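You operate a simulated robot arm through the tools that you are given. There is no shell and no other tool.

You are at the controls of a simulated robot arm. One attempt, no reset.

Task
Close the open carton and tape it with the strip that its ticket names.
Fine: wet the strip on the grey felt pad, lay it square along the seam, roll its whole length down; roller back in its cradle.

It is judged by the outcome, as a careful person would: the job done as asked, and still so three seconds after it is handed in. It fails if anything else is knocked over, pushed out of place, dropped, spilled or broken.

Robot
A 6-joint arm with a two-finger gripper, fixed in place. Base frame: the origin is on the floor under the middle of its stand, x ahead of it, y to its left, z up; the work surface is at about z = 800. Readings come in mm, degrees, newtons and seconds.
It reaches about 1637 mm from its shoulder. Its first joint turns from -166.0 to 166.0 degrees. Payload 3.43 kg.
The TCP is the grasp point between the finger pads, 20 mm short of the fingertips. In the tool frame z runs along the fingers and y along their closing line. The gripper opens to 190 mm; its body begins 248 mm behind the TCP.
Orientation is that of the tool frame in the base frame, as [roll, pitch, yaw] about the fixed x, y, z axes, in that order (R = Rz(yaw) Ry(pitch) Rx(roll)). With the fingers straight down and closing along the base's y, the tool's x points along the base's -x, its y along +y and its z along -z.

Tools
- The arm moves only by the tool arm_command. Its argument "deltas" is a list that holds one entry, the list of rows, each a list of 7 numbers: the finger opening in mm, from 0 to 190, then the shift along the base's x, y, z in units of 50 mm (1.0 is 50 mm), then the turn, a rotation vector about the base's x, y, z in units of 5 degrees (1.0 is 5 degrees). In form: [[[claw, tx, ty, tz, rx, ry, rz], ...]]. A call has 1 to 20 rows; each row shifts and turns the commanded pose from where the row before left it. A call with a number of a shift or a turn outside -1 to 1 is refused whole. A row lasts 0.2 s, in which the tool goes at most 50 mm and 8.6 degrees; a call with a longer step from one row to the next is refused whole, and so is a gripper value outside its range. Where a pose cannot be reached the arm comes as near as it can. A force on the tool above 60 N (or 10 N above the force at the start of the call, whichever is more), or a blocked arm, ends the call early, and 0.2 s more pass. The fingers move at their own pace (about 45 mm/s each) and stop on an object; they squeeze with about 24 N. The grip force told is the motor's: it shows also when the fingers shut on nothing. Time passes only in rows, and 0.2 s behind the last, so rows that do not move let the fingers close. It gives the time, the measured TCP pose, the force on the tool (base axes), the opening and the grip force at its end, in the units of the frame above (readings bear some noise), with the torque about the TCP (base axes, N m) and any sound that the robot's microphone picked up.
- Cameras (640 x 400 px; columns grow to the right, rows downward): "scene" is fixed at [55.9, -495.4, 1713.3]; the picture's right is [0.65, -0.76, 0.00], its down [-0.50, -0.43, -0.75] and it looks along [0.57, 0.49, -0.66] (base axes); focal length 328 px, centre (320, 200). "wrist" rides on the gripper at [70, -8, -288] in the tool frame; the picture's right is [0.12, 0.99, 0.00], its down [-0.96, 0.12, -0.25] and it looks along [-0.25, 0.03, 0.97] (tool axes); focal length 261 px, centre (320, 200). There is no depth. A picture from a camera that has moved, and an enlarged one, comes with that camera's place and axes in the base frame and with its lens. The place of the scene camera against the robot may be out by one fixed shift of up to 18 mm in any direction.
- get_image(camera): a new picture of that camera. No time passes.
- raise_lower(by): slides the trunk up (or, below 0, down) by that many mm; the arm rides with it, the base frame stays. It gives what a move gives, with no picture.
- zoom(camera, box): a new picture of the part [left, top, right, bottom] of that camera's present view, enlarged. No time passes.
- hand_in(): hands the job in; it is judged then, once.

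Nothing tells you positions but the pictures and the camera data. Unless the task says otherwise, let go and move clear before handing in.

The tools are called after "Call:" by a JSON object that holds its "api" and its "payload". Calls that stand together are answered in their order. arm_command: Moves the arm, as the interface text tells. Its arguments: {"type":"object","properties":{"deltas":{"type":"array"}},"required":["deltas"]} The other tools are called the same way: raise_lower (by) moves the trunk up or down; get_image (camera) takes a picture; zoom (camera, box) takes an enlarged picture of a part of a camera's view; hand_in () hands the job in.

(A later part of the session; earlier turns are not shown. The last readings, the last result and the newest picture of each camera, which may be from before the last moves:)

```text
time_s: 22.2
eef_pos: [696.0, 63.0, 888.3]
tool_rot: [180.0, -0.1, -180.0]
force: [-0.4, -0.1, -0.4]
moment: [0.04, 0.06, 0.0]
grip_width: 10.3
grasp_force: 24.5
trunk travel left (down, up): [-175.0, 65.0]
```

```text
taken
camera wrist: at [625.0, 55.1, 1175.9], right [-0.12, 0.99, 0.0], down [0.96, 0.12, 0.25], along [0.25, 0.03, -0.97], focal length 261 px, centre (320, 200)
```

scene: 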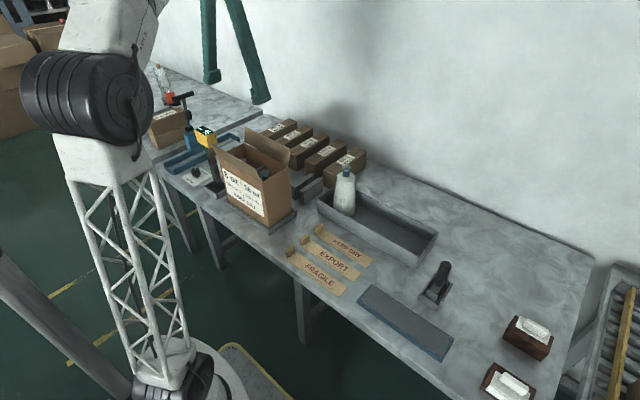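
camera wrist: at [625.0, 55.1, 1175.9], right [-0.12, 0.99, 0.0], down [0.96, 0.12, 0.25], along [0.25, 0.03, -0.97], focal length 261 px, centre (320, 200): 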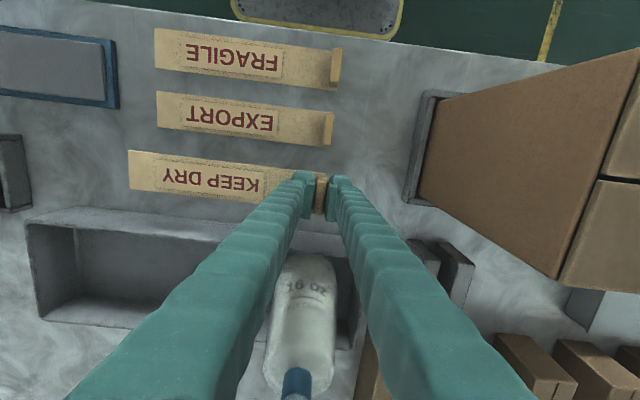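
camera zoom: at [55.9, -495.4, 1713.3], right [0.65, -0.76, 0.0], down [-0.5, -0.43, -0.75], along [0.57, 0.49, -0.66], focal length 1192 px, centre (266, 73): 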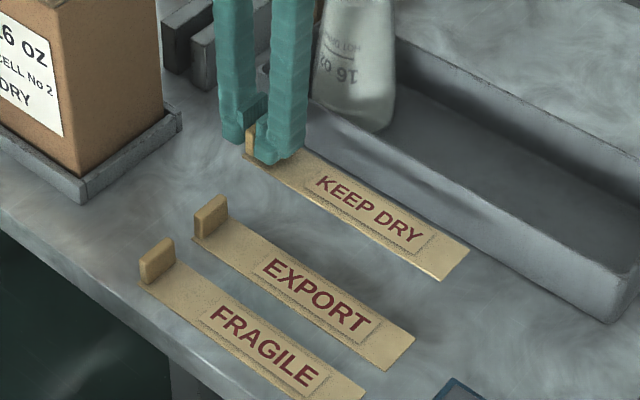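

The strip is stiff, and it lifts flat and level. I'll raise it a bit more and carry it over the other strips to the grey pad, which I put at centre (585, -361) with felt from y≈-494 to -229.

Call:
{"api": "arm_command", "payload": {"deltas": [[[5, 0, 0, 0.7, 0, 0, 0], [5, -0.736, 0, 0, 0, 0, 0], [5, -0.736, 0, 0, 0, 0, 0], [5, -0.736, 0, 0, 0, 0, 0], [5, 0, -0.888, 0, 0, 0, 0], [5, 0, -0.888, 0, 0, 0, 0], [5, 0, -0.888, 0, 0, 0, 0], [5, 0, -0.888, 0, 0, 0, 0], [5, 0, -0.888, 0, 0, 0, 0], [5, 0, -0.888, 0, 0, 0, 0], [5, 0, -0.888, 0, 0, 0, 0], [5, 0, 0, 0, 0, 0, 0]]]}}

Call:
{"api": "get_image", "payload": {"camera": "scene"}}

Call:
{"api": "get_image", "payload": {"camera": "wrist"}}

Call:
{"api": "zoom", "payload": {"camera": "wrist", "box": [60, 100, 360, 280]}}

```text
time_s: 24.8
eef_pos: [584.1, -249.7, 919.7]
tool_rot: [180.0, 0.0, 180.0]
force: [0.0, -0.7, -0.6]
moment: [0.0, 0.02, -0.02]
grip_width: 10.5
grasp_force: 24.0
trunk travel left (down, up): [-175.0, 65.0]
```

```text
taken
```

scene: 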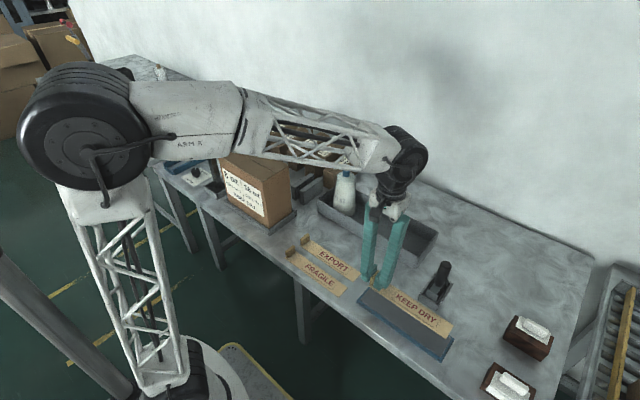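

```text
taken
camera wrist: at [513.4, -256.7, 1207.4], right [-0.12, 0.99, 0.0], down [0.96, 0.12, 0.25], along [0.25, 0.03, -0.97], focal length 261 px, centre (320, 200)
```

wrist: 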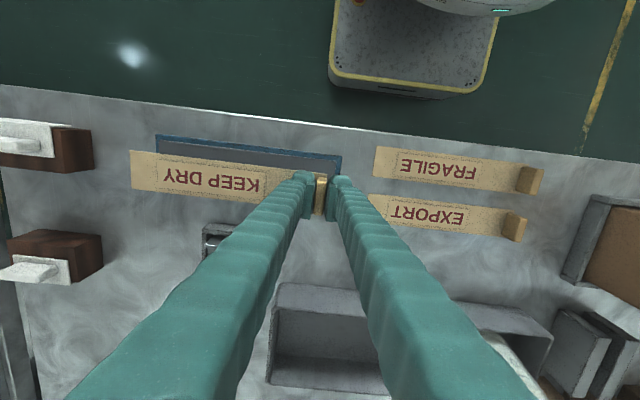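

```text
2.13 times, centred on (210, 190) of wrist
camera zoom: at [513.4, -256.7, 1207.4], right [-0.12, 0.99, 0.0], down [0.96, 0.12, 0.25], along [0.25, 0.03, -0.97], focal length 556 px, centre (555, 221)
```

zoom: 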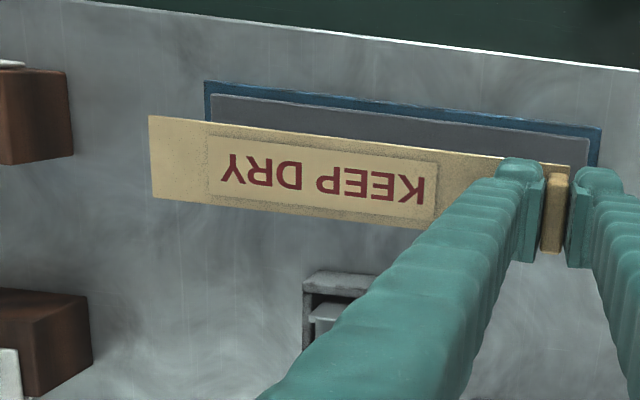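

The strip is square above the pad with its far end at y≈-479, inside the felt. I'll lower it most of the way, then creep down to contact.

Call:
{"api": "arm_command", "payload": {"deltas": [[[5, 0, 0, -0.7, 0, 0, 0], [5, 0, 0, -0.6, 0, 0, 0], [5, 0, 0, -0.2, 0, 0, 0], [5, 0, 0, 0, 0, 0, 0]]]}}

Call:
{"api": "zoom", "payload": {"camera": "scene", "box": [340, 230, 480, 370]}}

Call:
{"api": "zoom", "payload": {"camera": "wrist", "box": [60, 100, 360, 280]}}

```text
time_s: 25.8
eef_pos: [586.4, -245.9, 846.0]
tool_rot: [-179.9, 0.0, -180.0]
force: [-0.2, -0.1, 0.2]
moment: [0.0, 0.0, 0.0]
grip_width: 10.3
grasp_force: 24.3
trunk travel left (down, up): [-175.0, 65.0]
```

```text
2.86 times, centred on (410, 300) of scene
camera zoom: at [55.9, -495.4, 1713.3], right [0.65, -0.76, 0.0], down [-0.5, -0.43, -0.75], along [0.57, 0.49, -0.66], focal length 937 px, centre (63, -86)
```

zoom: 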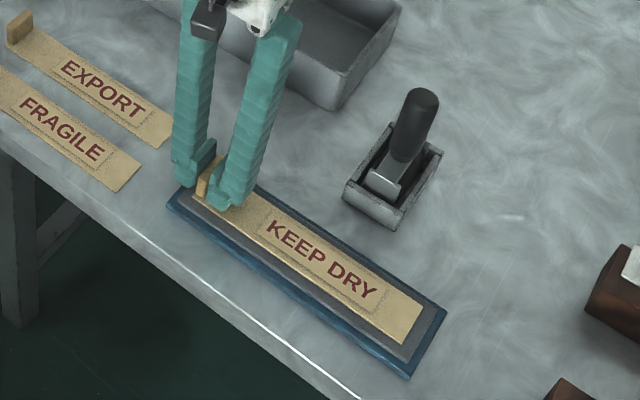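

```text
2.13 times, centred on (210, 190) of wrist
camera zoom: at [514.8, -253.4, 1133.8], right [-0.12, 0.99, 0.0], down [0.96, 0.12, 0.25], along [0.25, 0.03, -0.97], focal length 556 px, centre (555, 221)
```

zoom: 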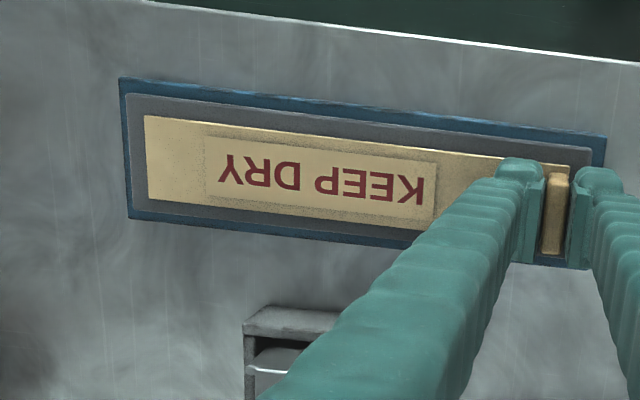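

The strip is centred over the felt. I'll creep down in 2–3 mm steps until I feel contact.

Call:
{"api": "arm_command", "payload": {"deltas": [[[5, 0, 0, -0.06, 0, 0, 0], [5, 0, 0, -0.05, 0, 0, 0], [5, 0, 0, -0.04, 0, 0, 0], [5, 0, 0, 0, 0, 0, 0]]]}}

```text
time_s: 26.8
eef_pos: [583.9, -246.7, 839.0]
tool_rot: [-179.9, 0.0, 180.0]
force: [3.0, 1.5, 22.4]
moment: [0.03, 0.0, 0.03]
grip_width: 10.7
grasp_force: 24.0
trunk travel left (down, up): [-175.0, 65.0]
```

The strip is on the felt with about 22 N. I'll ease off slightly and let it soak for about two seconds.

Call:
{"api": "arm_command", "payload": {"deltas": [[[5, 0, 0, 0.01, 0, 0, 0], [5, 0, 0, 0, 0, 0, 0], [5, 0, 0, 0, 0, 0, 0], [5, 0, 0, 0, 0, 0, 0], [5, 0, 0, 0, 0, 0, 0], [5, 0, 0, 0, 0, 0, 0], [5, 0, 0, 0, 0, 0, 0], [5, 0, 0, 0, 0, 0, 0], [5, 0, 0, 0, 0, 0, 0], [5, 0, 0, 0, 0, 0, 0]]]}}

Call:
{"api": "zoom", "payload": {"camera": "scene", "box": [340, 230, 480, 370]}}

Call:
{"api": "zoom", "payload": {"camera": "wrist", "box": [60, 100, 360, 280]}}

```text
time_s: 29.0
eef_pos: [583.6, -246.0, 840.3]
tool_rot: [-180.0, -0.1, -180.0]
force: [-1.6, 0.3, 6.6]
moment: [-0.01, 0.05, 0.02]
grip_width: 10.3
grasp_force: 24.2
trunk travel left (down, up): [-175.0, 65.0]
```

```text
2.86 times, centred on (410, 300) of scene
camera zoom: at [55.9, -495.4, 1713.3], right [0.65, -0.76, 0.0], down [-0.5, -0.43, -0.75], along [0.57, 0.49, -0.66], focal length 937 px, centre (63, -86)
```

zoom: 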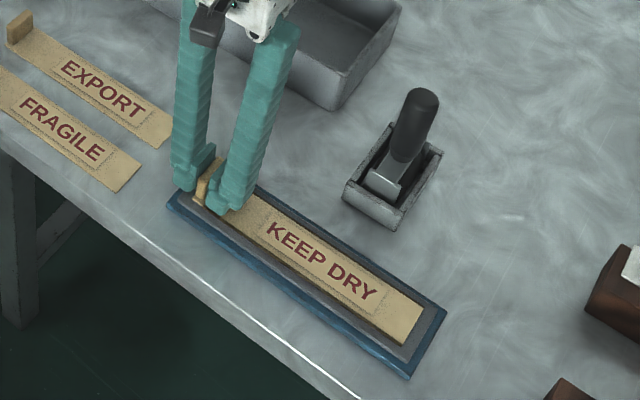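

```text
2.13 times, centred on (210, 190) of wrist
camera zoom: at [513.3, -254.2, 1128.2], right [-0.12, 0.99, 0.0], down [0.96, 0.12, 0.25], along [0.25, 0.03, -0.97], focal length 556 px, centre (555, 221)
```

zoom: 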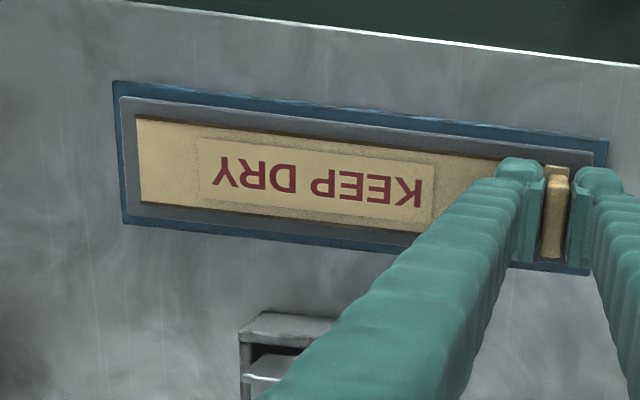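

The strip looks flat on the felt, but the near-zero moment suggests the load is mostly at the tab end. I'll tip the far end down by about 0.4° to check that it is in contact too.

Call:
{"api": "arm_command", "payload": {"deltas": [[[5, 0, 0, 0, 0.04, 0, 0], [5, 0, 0, 0, 0.04, 0, 0], [5, 0, 0, 0, 0, 0, 0], [5, 0, 0, 0, 0, 0, 0]]]}}

Call:
{"api": "zoom", "payload": {"camera": "scene", "box": [370, 260, 460, 350]}}

```text
time_s: 30.0
eef_pos: [585.5, -246.8, 838.8]
tool_rot: [179.6, 0.0, -179.9]
force: [-1.7, -1.8, 10.1]
moment: [-0.01, 0.07, 0.03]
grip_width: 10.3
grasp_force: 23.9
trunk travel left (down, up): [-175.0, 65.0]
```

```text
4.44 times, centred on (415, 305) of scene
camera zoom: at [55.9, -495.4, 1713.3], right [0.65, -0.76, 0.0], down [-0.5, -0.43, -0.75], along [0.57, 0.49, -0.66], focal length 1457 px, centre (-102, -267)
```

zoom: 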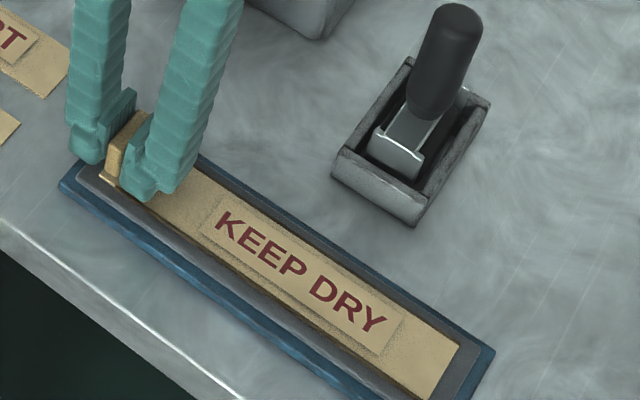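

No moment builds up, so the far end is lying easily on the felt. I'll level it again, dwell a moment longer, then lift to check.

Call:
{"api": "arm_command", "payload": {"deltas": [[[5, 0, 0, 0, -0.04, 0, 0], [5, 0, 0, 0, -0.04, 0, 0], [5, 0, 0, 0, 0, 0, 0], [5, 0, 0, 0, 0, 0, 0], [5, 0, 0, 0, 0, 0, 0], [5, 0, 0, 0, 0, 0, 0]]]}}

Call:
{"api": "arm_command", "payload": {"deltas": [[[5, 0, 0, 0.1, 0, 0, 0], [5, 0, 0, 0.4, 0, 0, 0], [5, 0, 0, 0.6, 0, 0, 0], [5, 0, 0, 0.6, 0, 0, 0], [5, 0, 0, 0, 0, 0, 0]]]}}

Call:
{"api": "zoom", "payload": {"camera": "scene", "box": [340, 230, 480, 370]}}

Call:
{"api": "zoom", "payload": {"camera": "wrist", "box": [60, 100, 360, 280]}}

```text
time_s: 31.4
eef_pos: [584.5, -247.0, 840.3]
tool_rot: [180.0, -0.1, -180.0]
force: [0.9, 1.1, 4.5]
moment: [0.02, -0.06, 0.01]
grip_width: 10.4
grasp_force: 24.1
trunk travel left (down, up): [-175.0, 65.0]
```

```text
time_s: 32.6
eef_pos: [584.3, -248.3, 926.3]
tool_rot: [180.0, 0.0, -180.0]
force: [-0.5, -0.2, 0.9]
moment: [0.05, -0.01, -0.02]
grip_width: 10.5
grasp_force: 23.8
trunk travel left (down, up): [-175.0, 65.0]
```

```text
2.86 times, centred on (410, 300) of scene
camera zoom: at [55.9, -495.4, 1713.3], right [0.65, -0.76, 0.0], down [-0.5, -0.43, -0.75], along [0.57, 0.49, -0.66], focal length 937 px, centre (63, -86)
```

zoom: 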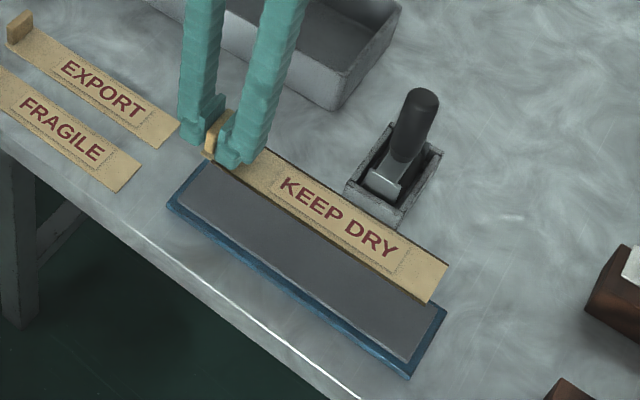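

```text
2.13 times, centred on (210, 190) of wrist
camera zoom: at [511.7, -255.9, 1213.9], right [-0.12, 0.99, 0.0], down [0.96, 0.12, 0.25], along [0.25, 0.03, -0.97], focal length 556 px, centre (555, 221)
```

zoom: 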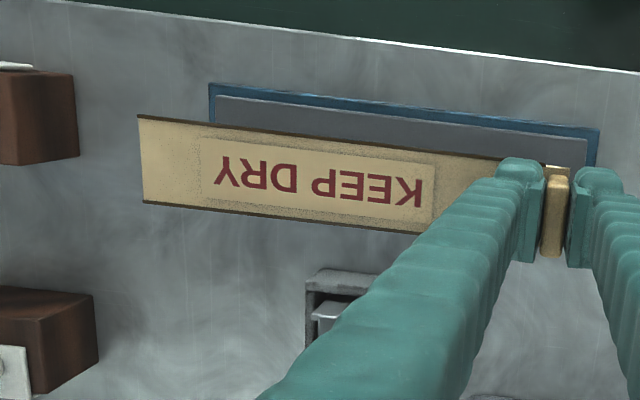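

The strip's edges have darkened along the whole length, so it is wet. Its far end looks slightly larger than before, though, so I'm checking whether it tilted in the grip.

Call:
{"api": "zoom", "payload": {"camera": "wrist", "box": [110, 130, 240, 220]}}

Call:
{"api": "zoom", "payload": {"camera": "wrist", "box": [230, 130, 360, 220]}}

Call:
{"api": "zoom", "payload": {"camera": "scene", "box": [360, 250, 450, 320]}}

```text
4.44 times, centred on (175, 175) of wrist
camera zoom: at [511.7, -255.9, 1213.9], right [-0.12, 0.99, 0.0], down [0.96, 0.12, 0.25], along [0.25, 0.03, -0.97], focal length 1158 px, centre (964, 311)
```

zoom: 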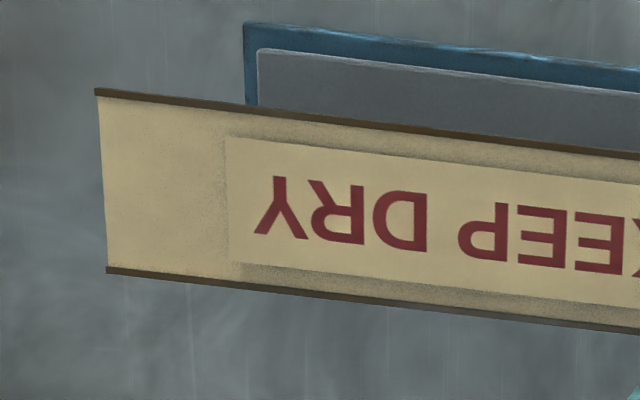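

```text
4.44 times, centred on (295, 175) of wrist
camera zoom: at [511.7, -255.9, 1213.9], right [-0.12, 0.99, 0.0], down [0.96, 0.12, 0.25], along [0.25, 0.03, -0.97], focal length 1158 px, centre (431, 311)
```

zoom: 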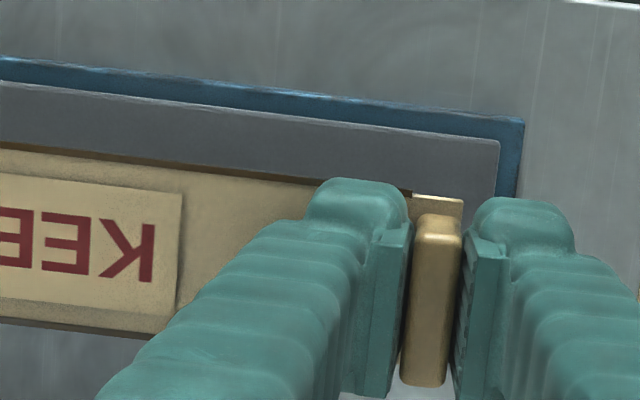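

```text
5.71 times, centred on (405, 285) of scene
camera zoom: at [55.9, -495.4, 1713.3], right [0.65, -0.76, 0.0], down [-0.5, -0.43, -0.75], along [0.57, 0.49, -0.66], focal length 1873 px, centre (-166, -286)
```

zoom: 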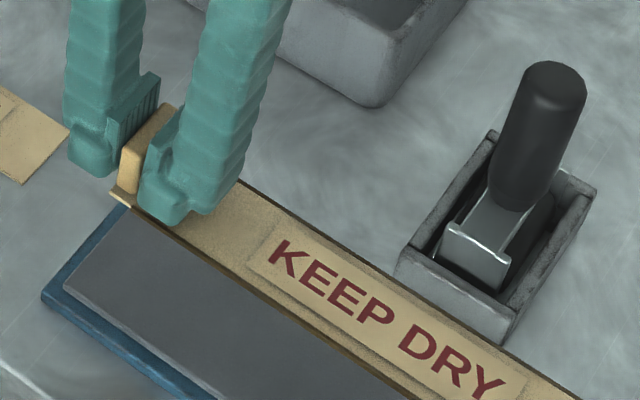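

The strip is level and wet along its length. Now I carry it up and over to hover above the carton seam, keeping clear of the meter at y≥500.

Call:
{"api": "arm_command", "payload": {"deltas": [[[5, 0, 0.5, 0.82, 0, 0, 0], [5, 0, 0.5, 0.82, 0, 0, 0], [5, 0, 0.5, 0.82, 0, 0, 0], [5, 0, 0.5, 0.82, 0, 0, 0], [5, 0, 0.5, 0.82, 0, 0, 0], [5, 0.0773, 0.92, 0, 0, 0, 0], [5, 0.0773, 0.92, 0, 0, 0, 0], [5, 0.0773, 0.92, 0, 0, 0, 0], [5, 0.0773, 0.92, 0, 0, 0, 0], [5, 0.0773, 0.92, 0, 0, 0, 0], [5, 0.0773, 0.92, 0, 0, 0, 0], [5, 0.0773, 0.92, 0, 0, 0, 0], [5, 0.0773, 0.92, 0, 0, 0, 0], [5, 0.0773, 0.92, 0, 0, 0, 0], [5, 0.0773, 0.92, 0, 0, 0, 0], [5, 0.0773, 0.92, 0, 0, 0, 0], [5, 0.0773, 0.92, 0, 0, 0, 0], [5, 0, 0, 0, 0, 0, 0]]]}}

Call:
{"api": "get_image", "payload": {"camera": "wrist"}}

Call:
{"api": "zoom", "payload": {"camera": "wrist", "box": [60, 100, 360, 280]}}

Call:
{"api": "zoom", "payload": {"camera": "scene", "box": [180, 90, 320, 230]}}

```text
time_s: 36.4
eef_pos: [631.9, 430.8, 1132.9]
tool_rot: [-180.0, 0.0, -180.0]
force: [0.0, -0.1, -0.4]
moment: [0.03, 0.06, -0.01]
grip_width: 10.4
grasp_force: 24.5
trunk travel left (down, up): [-175.0, 65.0]
```

```text
taken
camera wrist: at [562.1, 424.3, 1421.4], right [-0.12, 0.99, 0.0], down [0.96, 0.12, 0.25], along [0.25, 0.03, -0.97], focal length 261 px, centre (320, 200)
```

wrist: 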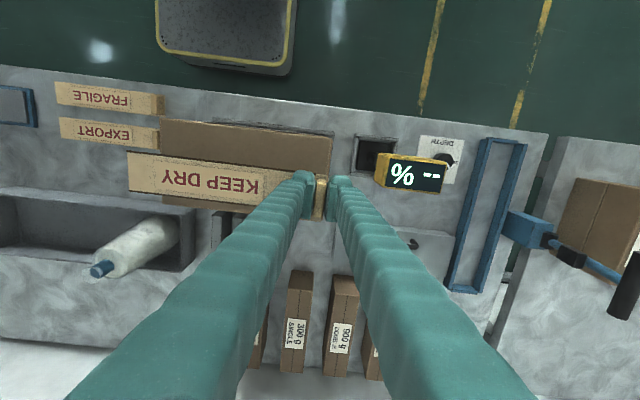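

```text
2.13 times, centred on (210, 190) of wrist
camera zoom: at [562.1, 424.3, 1421.4], right [-0.12, 0.99, 0.0], down [0.96, 0.12, 0.25], along [0.25, 0.03, -0.97], focal length 556 px, centre (555, 221)
```

zoom: 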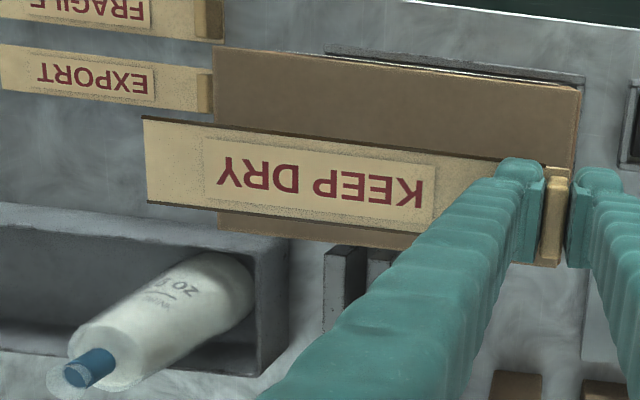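

```text
2.86 times, centred on (250, 160) of scene
camera zoom: at [55.9, -495.4, 1713.3], right [0.65, -0.76, 0.0], down [-0.5, -0.43, -0.75], along [0.57, 0.49, -0.66], focal length 937 px, centre (520, 314)
```

zoom: 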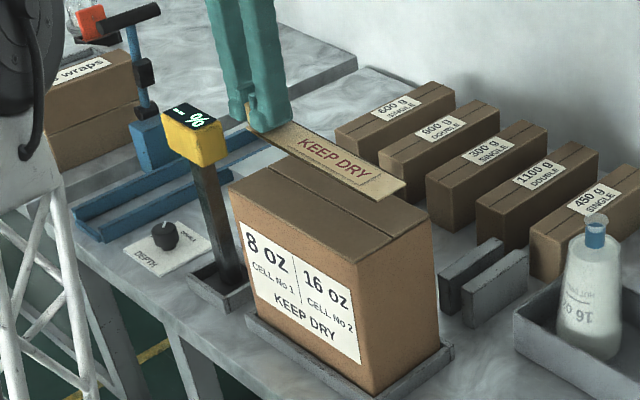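

I'm hovering above the carton, with the strip parallel to its edges within about 0.2°. I need about +5 mm in y and -2 mm in x to centre it. I'll lower to a few millimetres above the top and re-check.

Call:
{"api": "arm_command", "payload": {"deltas": [[[5, -0.044, 0.1, -0.4, 0, 0, 0], [5, 0, 0, -0.4, 0, 0, 0], [5, 0, 0, -0.2, 0, 0, 0], [5, 0, 0, 0, 0, 0, 0], [5, 0, 0, 0, 0, 0, 0]]]}}

Call:
{"api": "zoom", "payload": {"camera": "wrist", "box": [60, 100, 360, 280]}}

Call:
{"api": "zoom", "payload": {"camera": "scene", "box": [200, 120, 310, 200]}}

```text
time_s: 37.6
eef_pos: [629.7, 435.5, 1082.1]
tool_rot: [-180.0, 0.0, 180.0]
force: [-0.3, -0.1, 0.3]
moment: [-0.03, -0.03, 0.03]
grip_width: 10.4
grasp_force: 24.3
trunk travel left (down, up): [-175.0, 65.0]
```

```text
2.13 times, centred on (210, 190) of wrist
camera zoom: at [559.7, 427.6, 1369.9], right [-0.12, 0.99, 0.0], down [0.96, 0.12, 0.25], along [0.25, 0.03, -0.97], focal length 556 px, centre (555, 221)
```

zoom: 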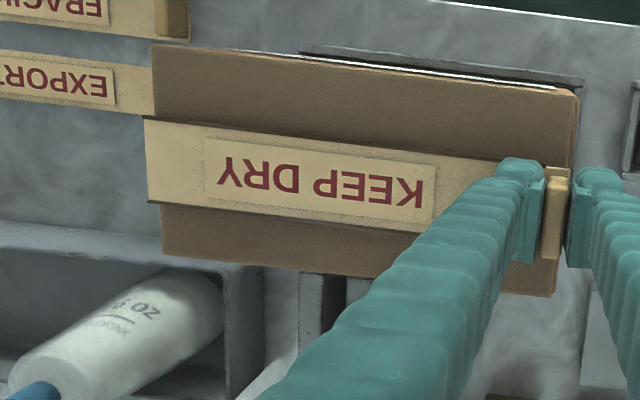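

```text
5.00 times, centred on (255, 160) of scene
camera zoom: at [55.9, -495.4, 1713.3], right [0.65, -0.76, 0.0], down [-0.5, -0.43, -0.75], along [0.57, 0.49, -0.66], focal length 1639 px, centre (645, 400)
```

zoom: 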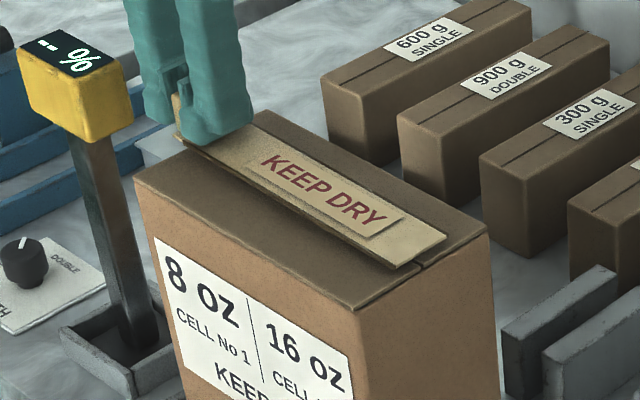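

The strip is now centred over the carton at both ends (x within about 1 mm, ends inside the top edges by 1–3 mm). I'll lower it onto the seam in small steps.

Call:
{"api": "arm_command", "payload": {"deltas": [[[5, 0, 0, -0.1, 0, 0, 0], [5, 0, 0, -0.06, 0, 0, 0], [5, 0, 0, -0.04, 0, 0, 0], [5, 0, 0, 0, 0, 0, 0]]]}}

```text
time_s: 38.6
eef_pos: [629.6, 435.9, 1071.5]
tool_rot: [179.9, 0.0, 180.0]
force: [0.5, 0.2, -0.7]
moment: [-0.01, 0.0, -0.01]
grip_width: 10.3
grasp_force: 24.2
trunk travel left (down, up): [-175.0, 65.0]
```

Call:
{"api": "arm_command", "payload": {"deltas": [[[5, 0, 0, -0.03, 0, 0, 0], [5, 0, 0, -0.02, 0, 0, 0], [5, 0, 0, 0, 0, 0, 0]]]}}

Call:
{"api": "zoom", "payload": {"camera": "wrist", "box": [60, 100, 360, 280]}}

Call:
{"api": "zoom", "payload": {"camera": "scene", "box": [200, 120, 310, 200]}}

```text
time_s: 39.4
eef_pos: [630.2, 434.8, 1069.2]
tool_rot: [180.0, 0.1, 179.9]
force: [-0.4, -1.7, 8.1]
moment: [-0.06, -0.02, -0.02]
grip_width: 10.4
grasp_force: 24.3
trunk travel left (down, up): [-175.0, 65.0]
```

```text
2.13 times, centred on (210, 190) of wrist
camera zoom: at [558.9, 427.7, 1356.7], right [-0.12, 0.99, 0.0], down [0.96, 0.12, 0.25], along [0.25, 0.03, -0.97], focal length 556 px, centre (555, 221)
```

zoom: 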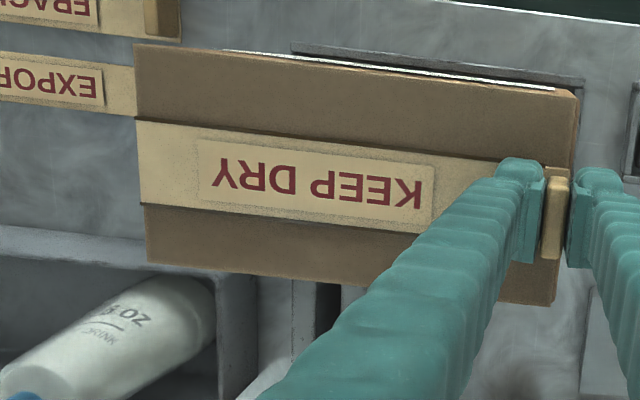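

```text
5.00 times, centred on (255, 160) of scene
camera zoom: at [55.9, -495.4, 1713.3], right [0.65, -0.76, 0.0], down [-0.5, -0.43, -0.75], along [0.57, 0.49, -0.66], focal length 1639 px, centre (645, 400)
```

zoom: 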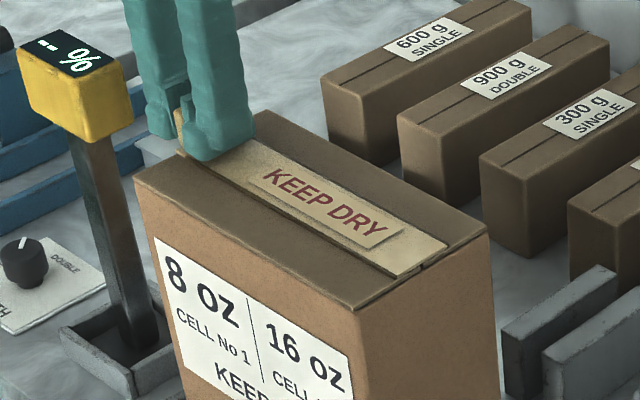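

The strip is touching down with about 8 N at the tab end. I'll look closely at the far end to see whether it is flush with the top.

Call:
{"api": "zoom", "payload": {"camera": "scene", "box": [255, 145, 305, 185]}}

Call:
{"api": "zoom", "payload": {"camera": "wrist", "box": [110, 140, 190, 210]}}

Call:
{"api": "zoom", "payload": {"camera": "scene", "box": [220, 135, 270, 175]}}

```text
10.00 times, centred on (280, 165) of scene
camera zoom: at [55.9, -495.4, 1713.3], right [0.65, -0.76, 0.0], down [-0.5, -0.43, -0.75], along [0.57, 0.49, -0.66], focal length 3278 px, centre (720, 550)
```

zoom: 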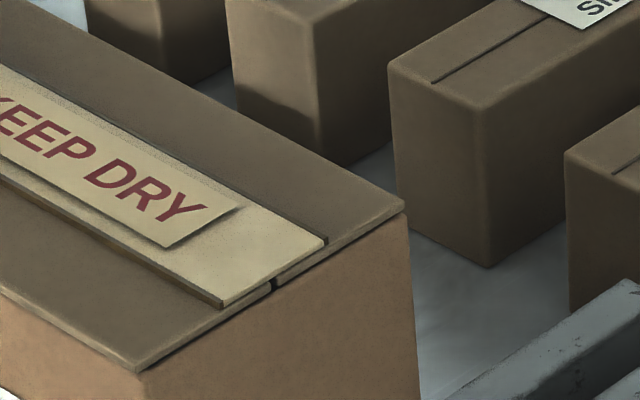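

```text
5.71 times, centred on (150, 175) of wrist
camera zoom: at [558.9, 427.7, 1356.7], right [-0.12, 0.99, 0.0], down [0.96, 0.12, 0.25], along [0.25, 0.03, -0.97], focal length 1489 px, centre (1291, 343)
```

zoom: 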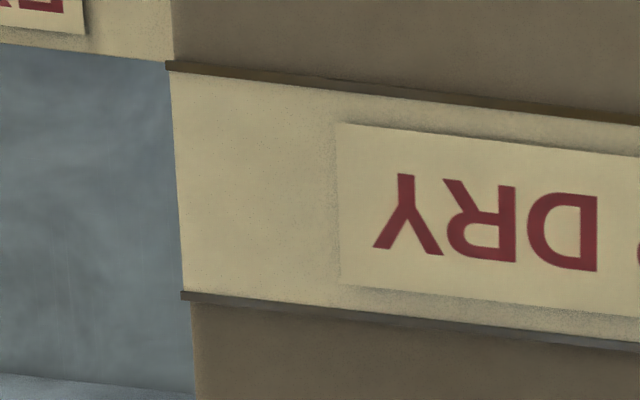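

```text
10.00 times, centred on (245, 155) of scene
camera zoom: at [55.9, -495.4, 1713.3], right [0.65, -0.76, 0.0], down [-0.5, -0.43, -0.75], along [0.57, 0.49, -0.66], focal length 3278 px, centre (1070, 650)
```

zoom: 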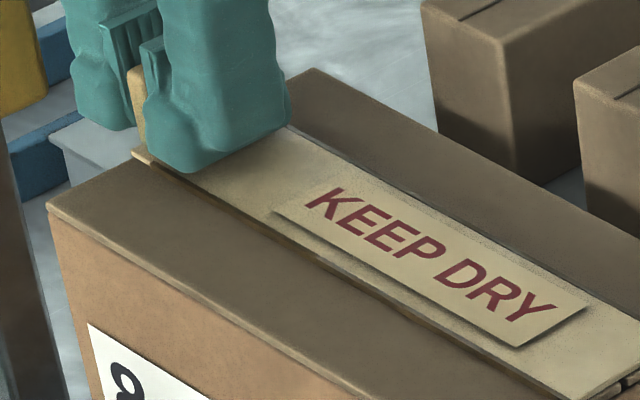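

The strip sits inside the carton edges. The far end may be a millimetre or two high, so I'll tip it down by about half a degree and feel for contact along the length.

Call:
{"api": "arm_command", "payload": {"deltas": [[[5, 0, 0, 0, 0.06, 0, 0], [5, 0, 0, 0, 0.05, 0, 0], [5, 0, 0, 0, 0, 0, 0], [5, 0, 0, 0, 0, 0, 0]]]}}

Call:
{"api": "zoom", "payload": {"camera": "scene", "box": [255, 145, 305, 185]}}

Call:
{"api": "zoom", "payload": {"camera": "wrist", "box": [110, 140, 190, 210]}}

```text
time_s: 40.4
eef_pos: [628.9, 434.5, 1069.0]
tool_rot: [179.4, 0.0, -180.0]
force: [4.9, 0.3, 11.8]
moment: [0.0, -0.1, 0.04]
grip_width: 10.8
grasp_force: 24.0
trunk travel left (down, up): [-175.0, 65.0]
```

```text
10.00 times, centred on (280, 165) of scene
camera zoom: at [55.9, -495.4, 1713.3], right [0.65, -0.76, 0.0], down [-0.5, -0.43, -0.75], along [0.57, 0.49, -0.66], focal length 3278 px, centre (720, 550)
```

zoom: 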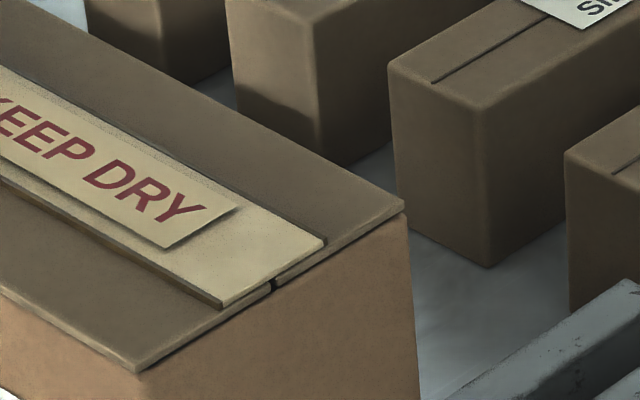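

```text
5.71 times, centred on (150, 175) of wrist
camera zoom: at [558.3, 424.7, 1356.4], right [-0.12, 0.99, 0.01], down [0.96, 0.11, 0.25], along [0.25, 0.04, -0.97], focal length 1489 px, centre (1291, 343)
```

zoom: 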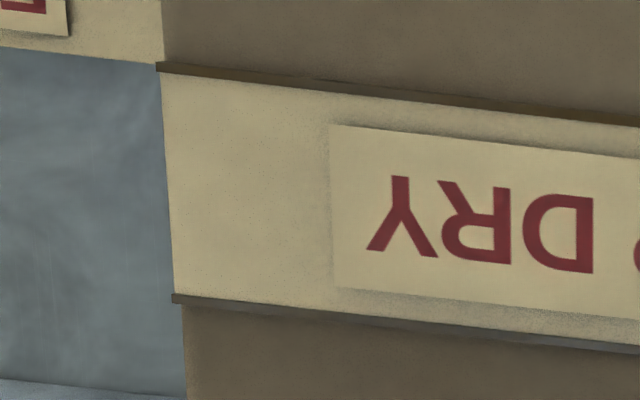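

The far end doesn't move when I tip, so the strip is already lying on the carton along its whole length. I'll level the tool, then open the fingers a little to let go.

Call:
{"api": "arm_command", "payload": {"deltas": [[[5, 0, 0, 0, -0.06, 0, 0], [5, 0, 0, 0, -0.05, 0, 0], [5, 0, 0, 0, 0, 0, 0], [12, 0, 0, 0, 0, 0, 0], [16, 0, 0, 0, 0, 0, 0], [22, 0, 0, 0, 0, 0, 0], [28, 0, 0, 0, 0, 0, 0], [28, 0, 0, 0, 0, 0, 0]]]}}

Call:
{"api": "zoom", "payload": {"camera": "scene", "box": [200, 120, 310, 200]}}

Call:
{"api": "zoom", "payload": {"camera": "wrist", "box": [240, 100, 460, 240]}}

```text
time_s: 42.2
eef_pos: [629.4, 435.8, 1068.0]
tool_rot: [180.0, 0.0, -180.0]
force: [-0.8, 0.5, 1.5]
moment: [-0.02, 0.0, 0.02]
grip_width: 27.7
grasp_force: 0.1
trunk travel left (down, up): [-175.0, 65.0]
```

```text
5.00 times, centred on (255, 160) of scene
camera zoom: at [55.9, -495.4, 1713.3], right [0.65, -0.76, 0.0], down [-0.5, -0.43, -0.75], along [0.57, 0.49, -0.66], focal length 1639 px, centre (645, 400)
```

zoom: 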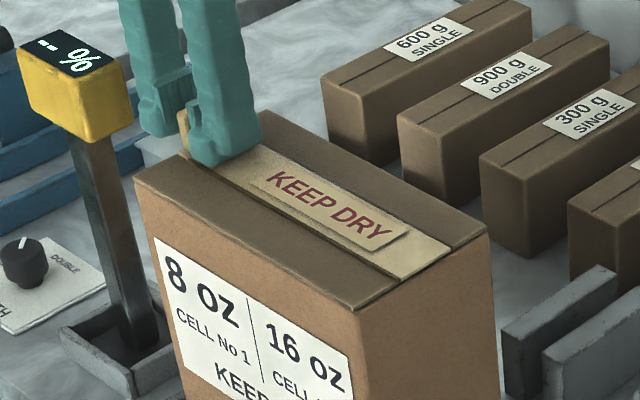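

```text
2.86 times, centred on (350, 170) of wrist
camera zoom: at [558.5, 428.0, 1355.7], right [-0.12, 0.99, 0.0], down [0.96, 0.12, 0.25], along [0.25, 0.03, -0.97], focal length 745 px, centre (234, 286)
```

zoom: 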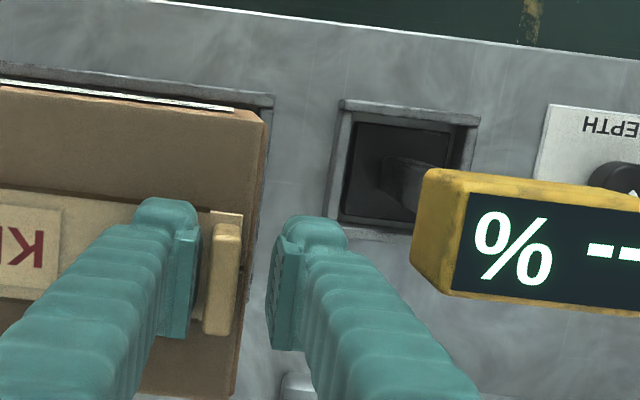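

The strip has been released and has settled flat. I'll check its ends against the carton edges.

Call:
{"api": "zoom", "payload": {"camera": "scene", "box": [255, 145, 305, 185]}}

Call:
{"api": "zoom", "payload": {"camera": "wrist", "box": [110, 120, 290, 240]}}

Call:
{"api": "zoom", "payload": {"camera": "wrist", "box": [280, 150, 350, 220]}}

```text
10.00 times, centred on (280, 165) of scene
camera zoom: at [55.9, -495.4, 1713.3], right [0.65, -0.76, 0.0], down [-0.5, -0.43, -0.75], along [0.57, 0.49, -0.66], focal length 3278 px, centre (720, 550)
```

zoom: 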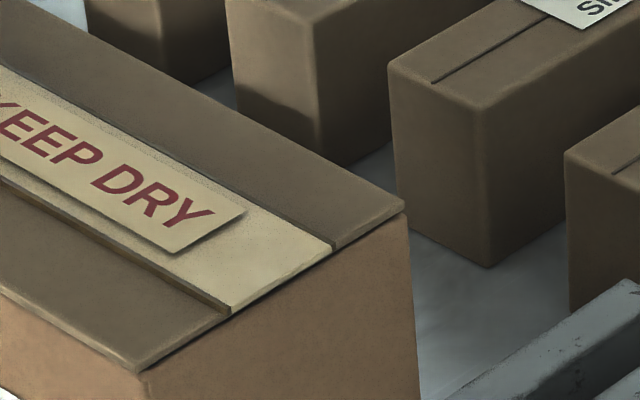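

```text
3.33 times, centred on (200, 180) of wrist
camera zoom: at [558.5, 428.0, 1355.7], right [-0.12, 0.99, 0.0], down [0.96, 0.12, 0.25], along [0.25, 0.03, -0.97], focal length 869 px, centre (720, 267)
```

zoom: 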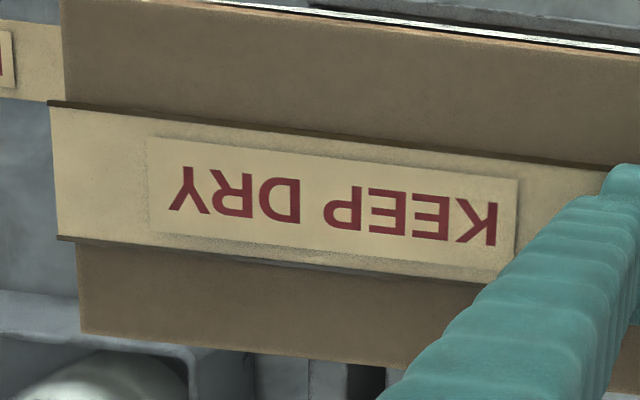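

```text
5.71 times, centred on (315, 185) of wrist
camera zoom: at [558.5, 428.0, 1355.7], right [-0.12, 0.99, 0.0], down [0.96, 0.12, 0.25], along [0.25, 0.03, -0.97], focal length 1489 px, centre (349, 286)
```

zoom: 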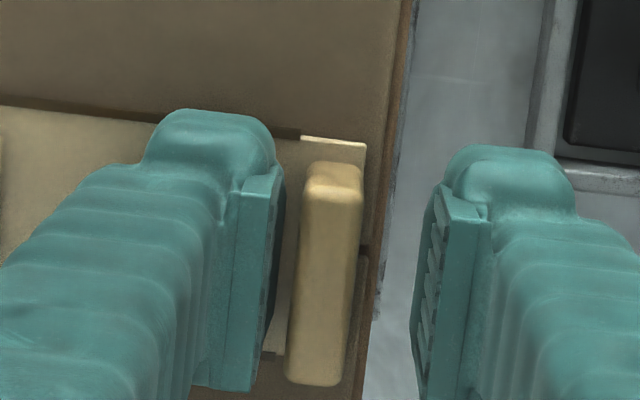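

On release the strip appears to have slid about 4 mm toward -y. I'll lift straight up and look from above to measure how it lies.

Call:
{"api": "arm_command", "payload": {"deltas": [[[28, 0, 0, 0.3, 0, 0, 0], [28, 0, 0, 0.7, 0, 0, 0], [28, 0.2, -0.9, 0.3, 0, 0, 0], [28, 0.2, -0.9, 0.3, 0, 0, 0], [28, 0.2, -0.4, 0.3, 0, 0, 0], [28, 0, 0, 0, 0, 0, 0]]]}}

Call:
{"api": "get_image", "payload": {"camera": "wrist"}}

Call:
{"api": "zoom", "payload": {"camera": "wrist", "box": [160, 80, 400, 230]}}

Call:
{"api": "zoom", "payload": {"camera": "scene", "box": [200, 120, 310, 200]}}

```text
time_s: 43.6
eef_pos: [660.7, 324.3, 1162.3]
tool_rot: [-180.0, 0.1, 180.0]
force: [-0.3, -0.3, 0.1]
moment: [-0.03, 0.0, 0.0]
grip_width: 27.7
grasp_force: 0.0
trunk travel left (down, up): [-175.0, 65.0]
```

```text
taken
camera wrist: at [589.1, 316.3, 1449.1], right [-0.12, 0.99, 0.0], down [0.96, 0.12, 0.25], along [0.25, 0.03, -0.97], focal length 261 px, centre (320, 200)
```

wrist: 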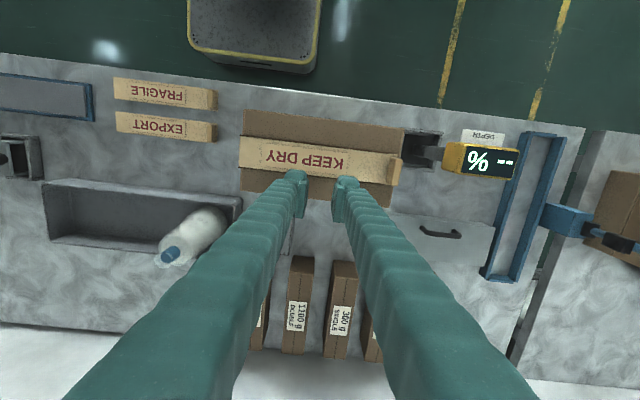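

```text
2.67 times, centred on (280, 155) of wrist
camera zoom: at [589.1, 316.3, 1449.1], right [-0.12, 0.99, 0.0], down [0.96, 0.12, 0.25], along [0.25, 0.03, -0.97], focal length 695 px, centre (427, 320)
```

zoom: 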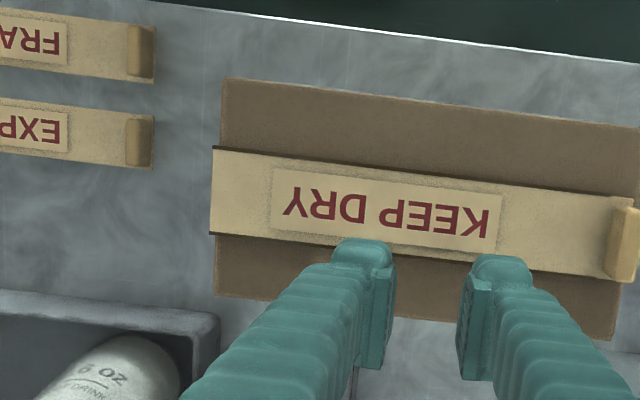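

```text
5.00 times, centred on (255, 160) of scene
camera zoom: at [55.9, -495.4, 1713.3], right [0.65, -0.76, 0.0], down [-0.5, -0.43, -0.75], along [0.57, 0.49, -0.66], focal length 1639 px, centre (645, 400)
```

zoom: 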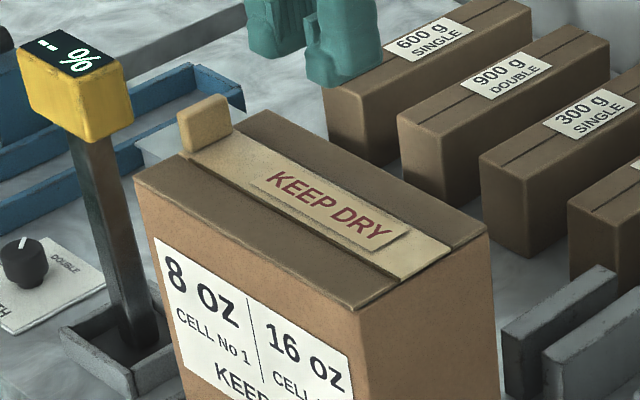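

The strip lies square: centred on the seam within about 1 mm in x, with its ends at about the carton edges. Next I fetch the roller, hovering above its cradle first for a close measurement.

Call:
{"api": "arm_command", "payload": {"deltas": [[[60, 0.148, -0.913, 0, 0, 0, 0], [60, 0.148, -0.913, 0, 0, 0, 0], [60, 0.148, -0.913, 0, 0, 0, 0], [60, 0.148, -0.913, 0, 0, 0, 0], [60, 0.148, -0.913, 0, 0, 0, 0], [60, 0.148, -0.913, 0, 0, 0, 0], [60, 0.148, -0.913, 0, 0, 0, 0], [60, 0.148, -0.913, 0, 0, 0, 0], [60, 0.148, -0.913, 0, 0, 0, 0], [60, 0.148, -0.913, 0, 0, 0, 0], [60, 0.148, -0.913, 0, 0, 0, 0], [60, 0.148, -0.913, 0, 0, 0, 0], [60, 0.148, -0.913, 0, 0, 0, 0], [60, 0.148, -0.913, 0, 0, 0, 0], [60, 0.148, -0.913, 0, 0, 0, 0], [60, 0, 0, 0, 0, 0, 0]]]}}

Call:
{"api": "get_image", "payload": {"camera": "wrist"}}

Call:
{"api": "zoom", "payload": {"camera": "wrist", "box": [240, 90, 400, 200]}}

Call:
{"api": "zoom", "payload": {"camera": "scene", "box": [200, 120, 310, 200]}}

```text
time_s: 47.0
eef_pos: [770.2, -362.0, 1161.8]
tool_rot: [-180.0, 0.0, 180.0]
force: [0.6, 0.2, 0.0]
moment: [0.05, 0.05, 0.02]
grip_width: 60.1
grasp_force: 0.0
trunk travel left (down, up): [-175.0, 65.0]
```

```text
taken
camera wrist: at [699.3, -369.0, 1449.3], right [-0.12, 0.99, 0.0], down [0.96, 0.12, 0.25], along [0.24, 0.03, -0.97], focal length 261 px, centre (320, 200)
```

wrist: 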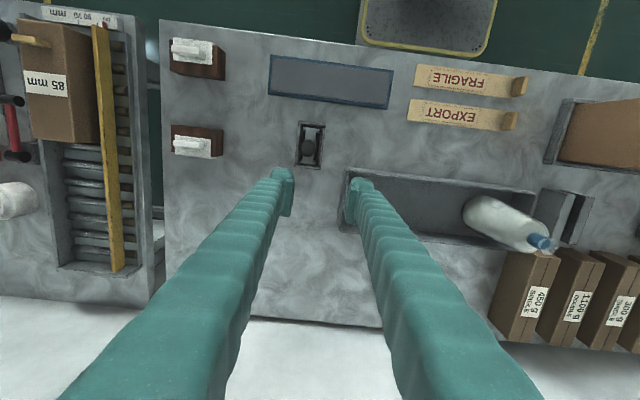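

```text
3.64 times, centred on (320, 145) of wrist
camera zoom: at [699.3, -369.0, 1449.3], right [-0.12, 0.99, 0.0], down [0.96, 0.12, 0.25], along [0.24, 0.03, -0.97], focal length 948 px, centre (320, 400)
```

zoom: 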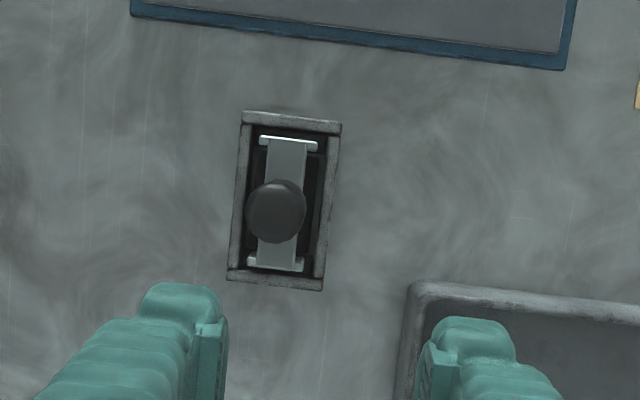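

```text
5.00 times, centred on (255, 160) of scene
camera zoom: at [55.9, -495.4, 1713.3], right [0.65, -0.76, 0.0], down [-0.5, -0.43, -0.75], along [0.57, 0.49, -0.66], focal length 1639 px, centre (645, 400)
```

zoom: 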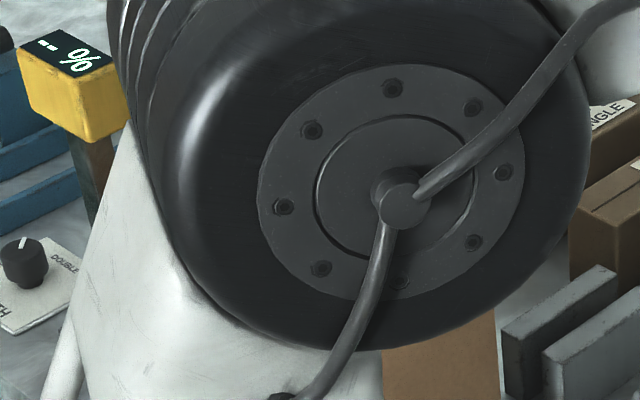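

The roller's handle is upright at about (729.5, -388.7), 31 mm in diameter with its top near z≈949, and the axle runs along x, square to the seam. I'll move right above it with a wider opening and check again.

Call:
{"api": "arm_command", "payload": {"deltas": [[[80, -0.204, -0.139, -0.86, 0, 0, 0], [80, -0.204, -0.139, -0.86, 0, 0, 0], [80, -0.204, -0.139, -0.86, 0, 0, 0], [80, -0.204, -0.139, -0.86, 0, 0, 0], [80, 0, 0, 0, 0, 0, 0]]]}}

Call:
{"api": "zoom", "payload": {"camera": "wrist", "box": [220, 100, 420, 240]}}

Call:
{"api": "zoom", "payload": {"camera": "scene", "box": [380, 210, 490, 310]}}

```text
time_s: 48.2
eef_pos: [729.7, -386.2, 989.9]
tool_rot: [-180.0, 0.1, -180.0]
force: [0.5, -0.1, -0.1]
moment: [-0.01, -0.01, -0.01]
grip_width: 80.1
grasp_force: 0.0
trunk travel left (down, up): [-175.0, 65.0]
```

```text
2.86 times, centred on (320, 170) of wrist
camera zoom: at [659.4, -393.0, 1277.5], right [-0.12, 0.99, 0.0], down [0.96, 0.12, 0.25], along [0.25, 0.03, -0.97], focal length 745 px, centre (320, 286)
```

zoom: 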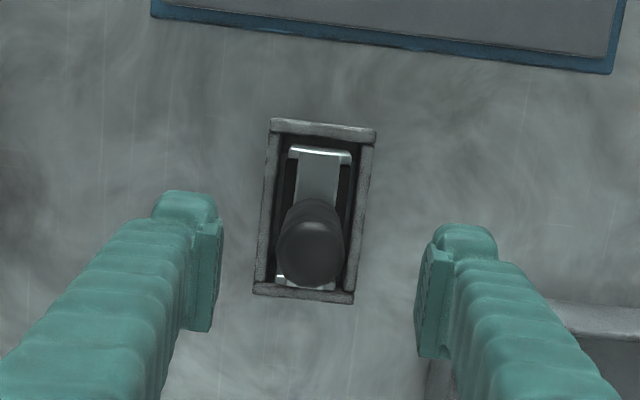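

```text
4.00 times, centred on (435, 260) of scene
camera zoom: at [55.9, -495.4, 1713.3], right [0.65, -0.76, 0.0], down [-0.5, -0.43, -0.75], along [0.57, 0.49, -0.66], focal length 1311 px, centre (-140, -40)
```

zoom: 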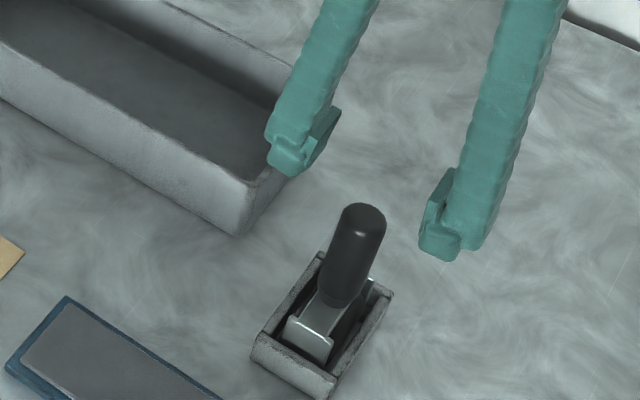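

The handle is between the fingers, about 2–3 mm toward -y of their centre. I'll correct that and descend around the handle.

Call:
{"api": "arm_command", "payload": {"deltas": [[[80, -0.02, -0.05, -0.7, 0, 0, 0], [80, 0, 0, -0.6, 0, 0, 0], [80, 0, 0, -0.44, 0, 0, 0], [80, 0, 0, 0, 0, 0, 0]]]}}

Call:
{"api": "zoom", "payload": {"camera": "wrist", "box": [220, 100, 420, 240]}}

Call:
{"api": "zoom", "payload": {"camera": "scene", "box": [380, 210, 490, 310]}}

```text
time_s: 49.2
eef_pos: [729.3, -390.6, 901.0]
tool_rot: [-180.0, 0.0, 179.9]
force: [0.3, -0.5, 0.1]
moment: [0.02, -0.01, -0.05]
grip_width: 80.1
grasp_force: 0.0
trunk travel left (down, up): [-175.0, 65.0]
```

```text
2.86 times, centred on (320, 170) of wrist
camera zoom: at [658.5, -398.8, 1189.2], right [-0.12, 0.99, 0.0], down [0.96, 0.12, 0.25], along [0.25, 0.03, -0.97], focal length 745 px, centre (320, 286)
```

zoom: 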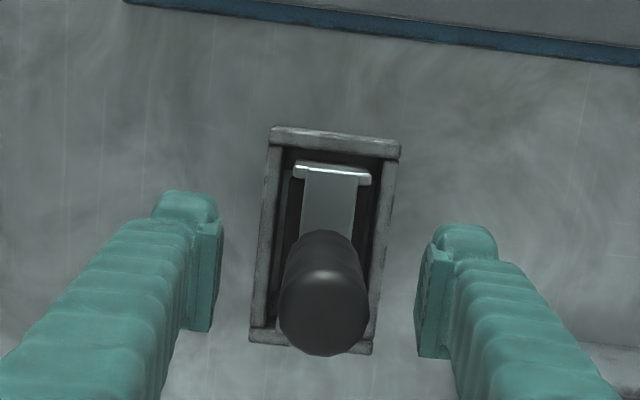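

```text
4.00 times, centred on (435, 260) of scene
camera zoom: at [55.9, -495.4, 1713.3], right [0.65, -0.76, 0.0], down [-0.5, -0.43, -0.75], along [0.57, 0.49, -0.66], focal length 1311 px, centre (-140, -40)
```

zoom: 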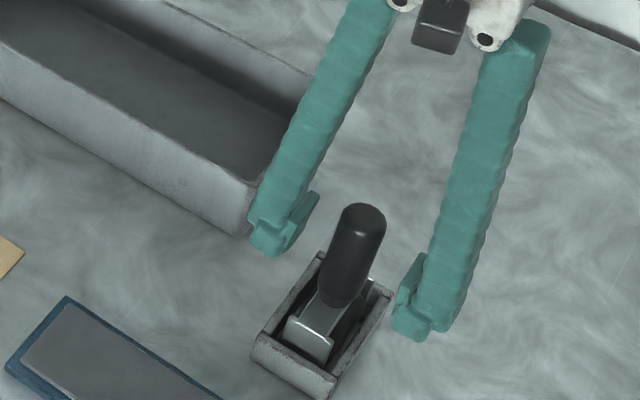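

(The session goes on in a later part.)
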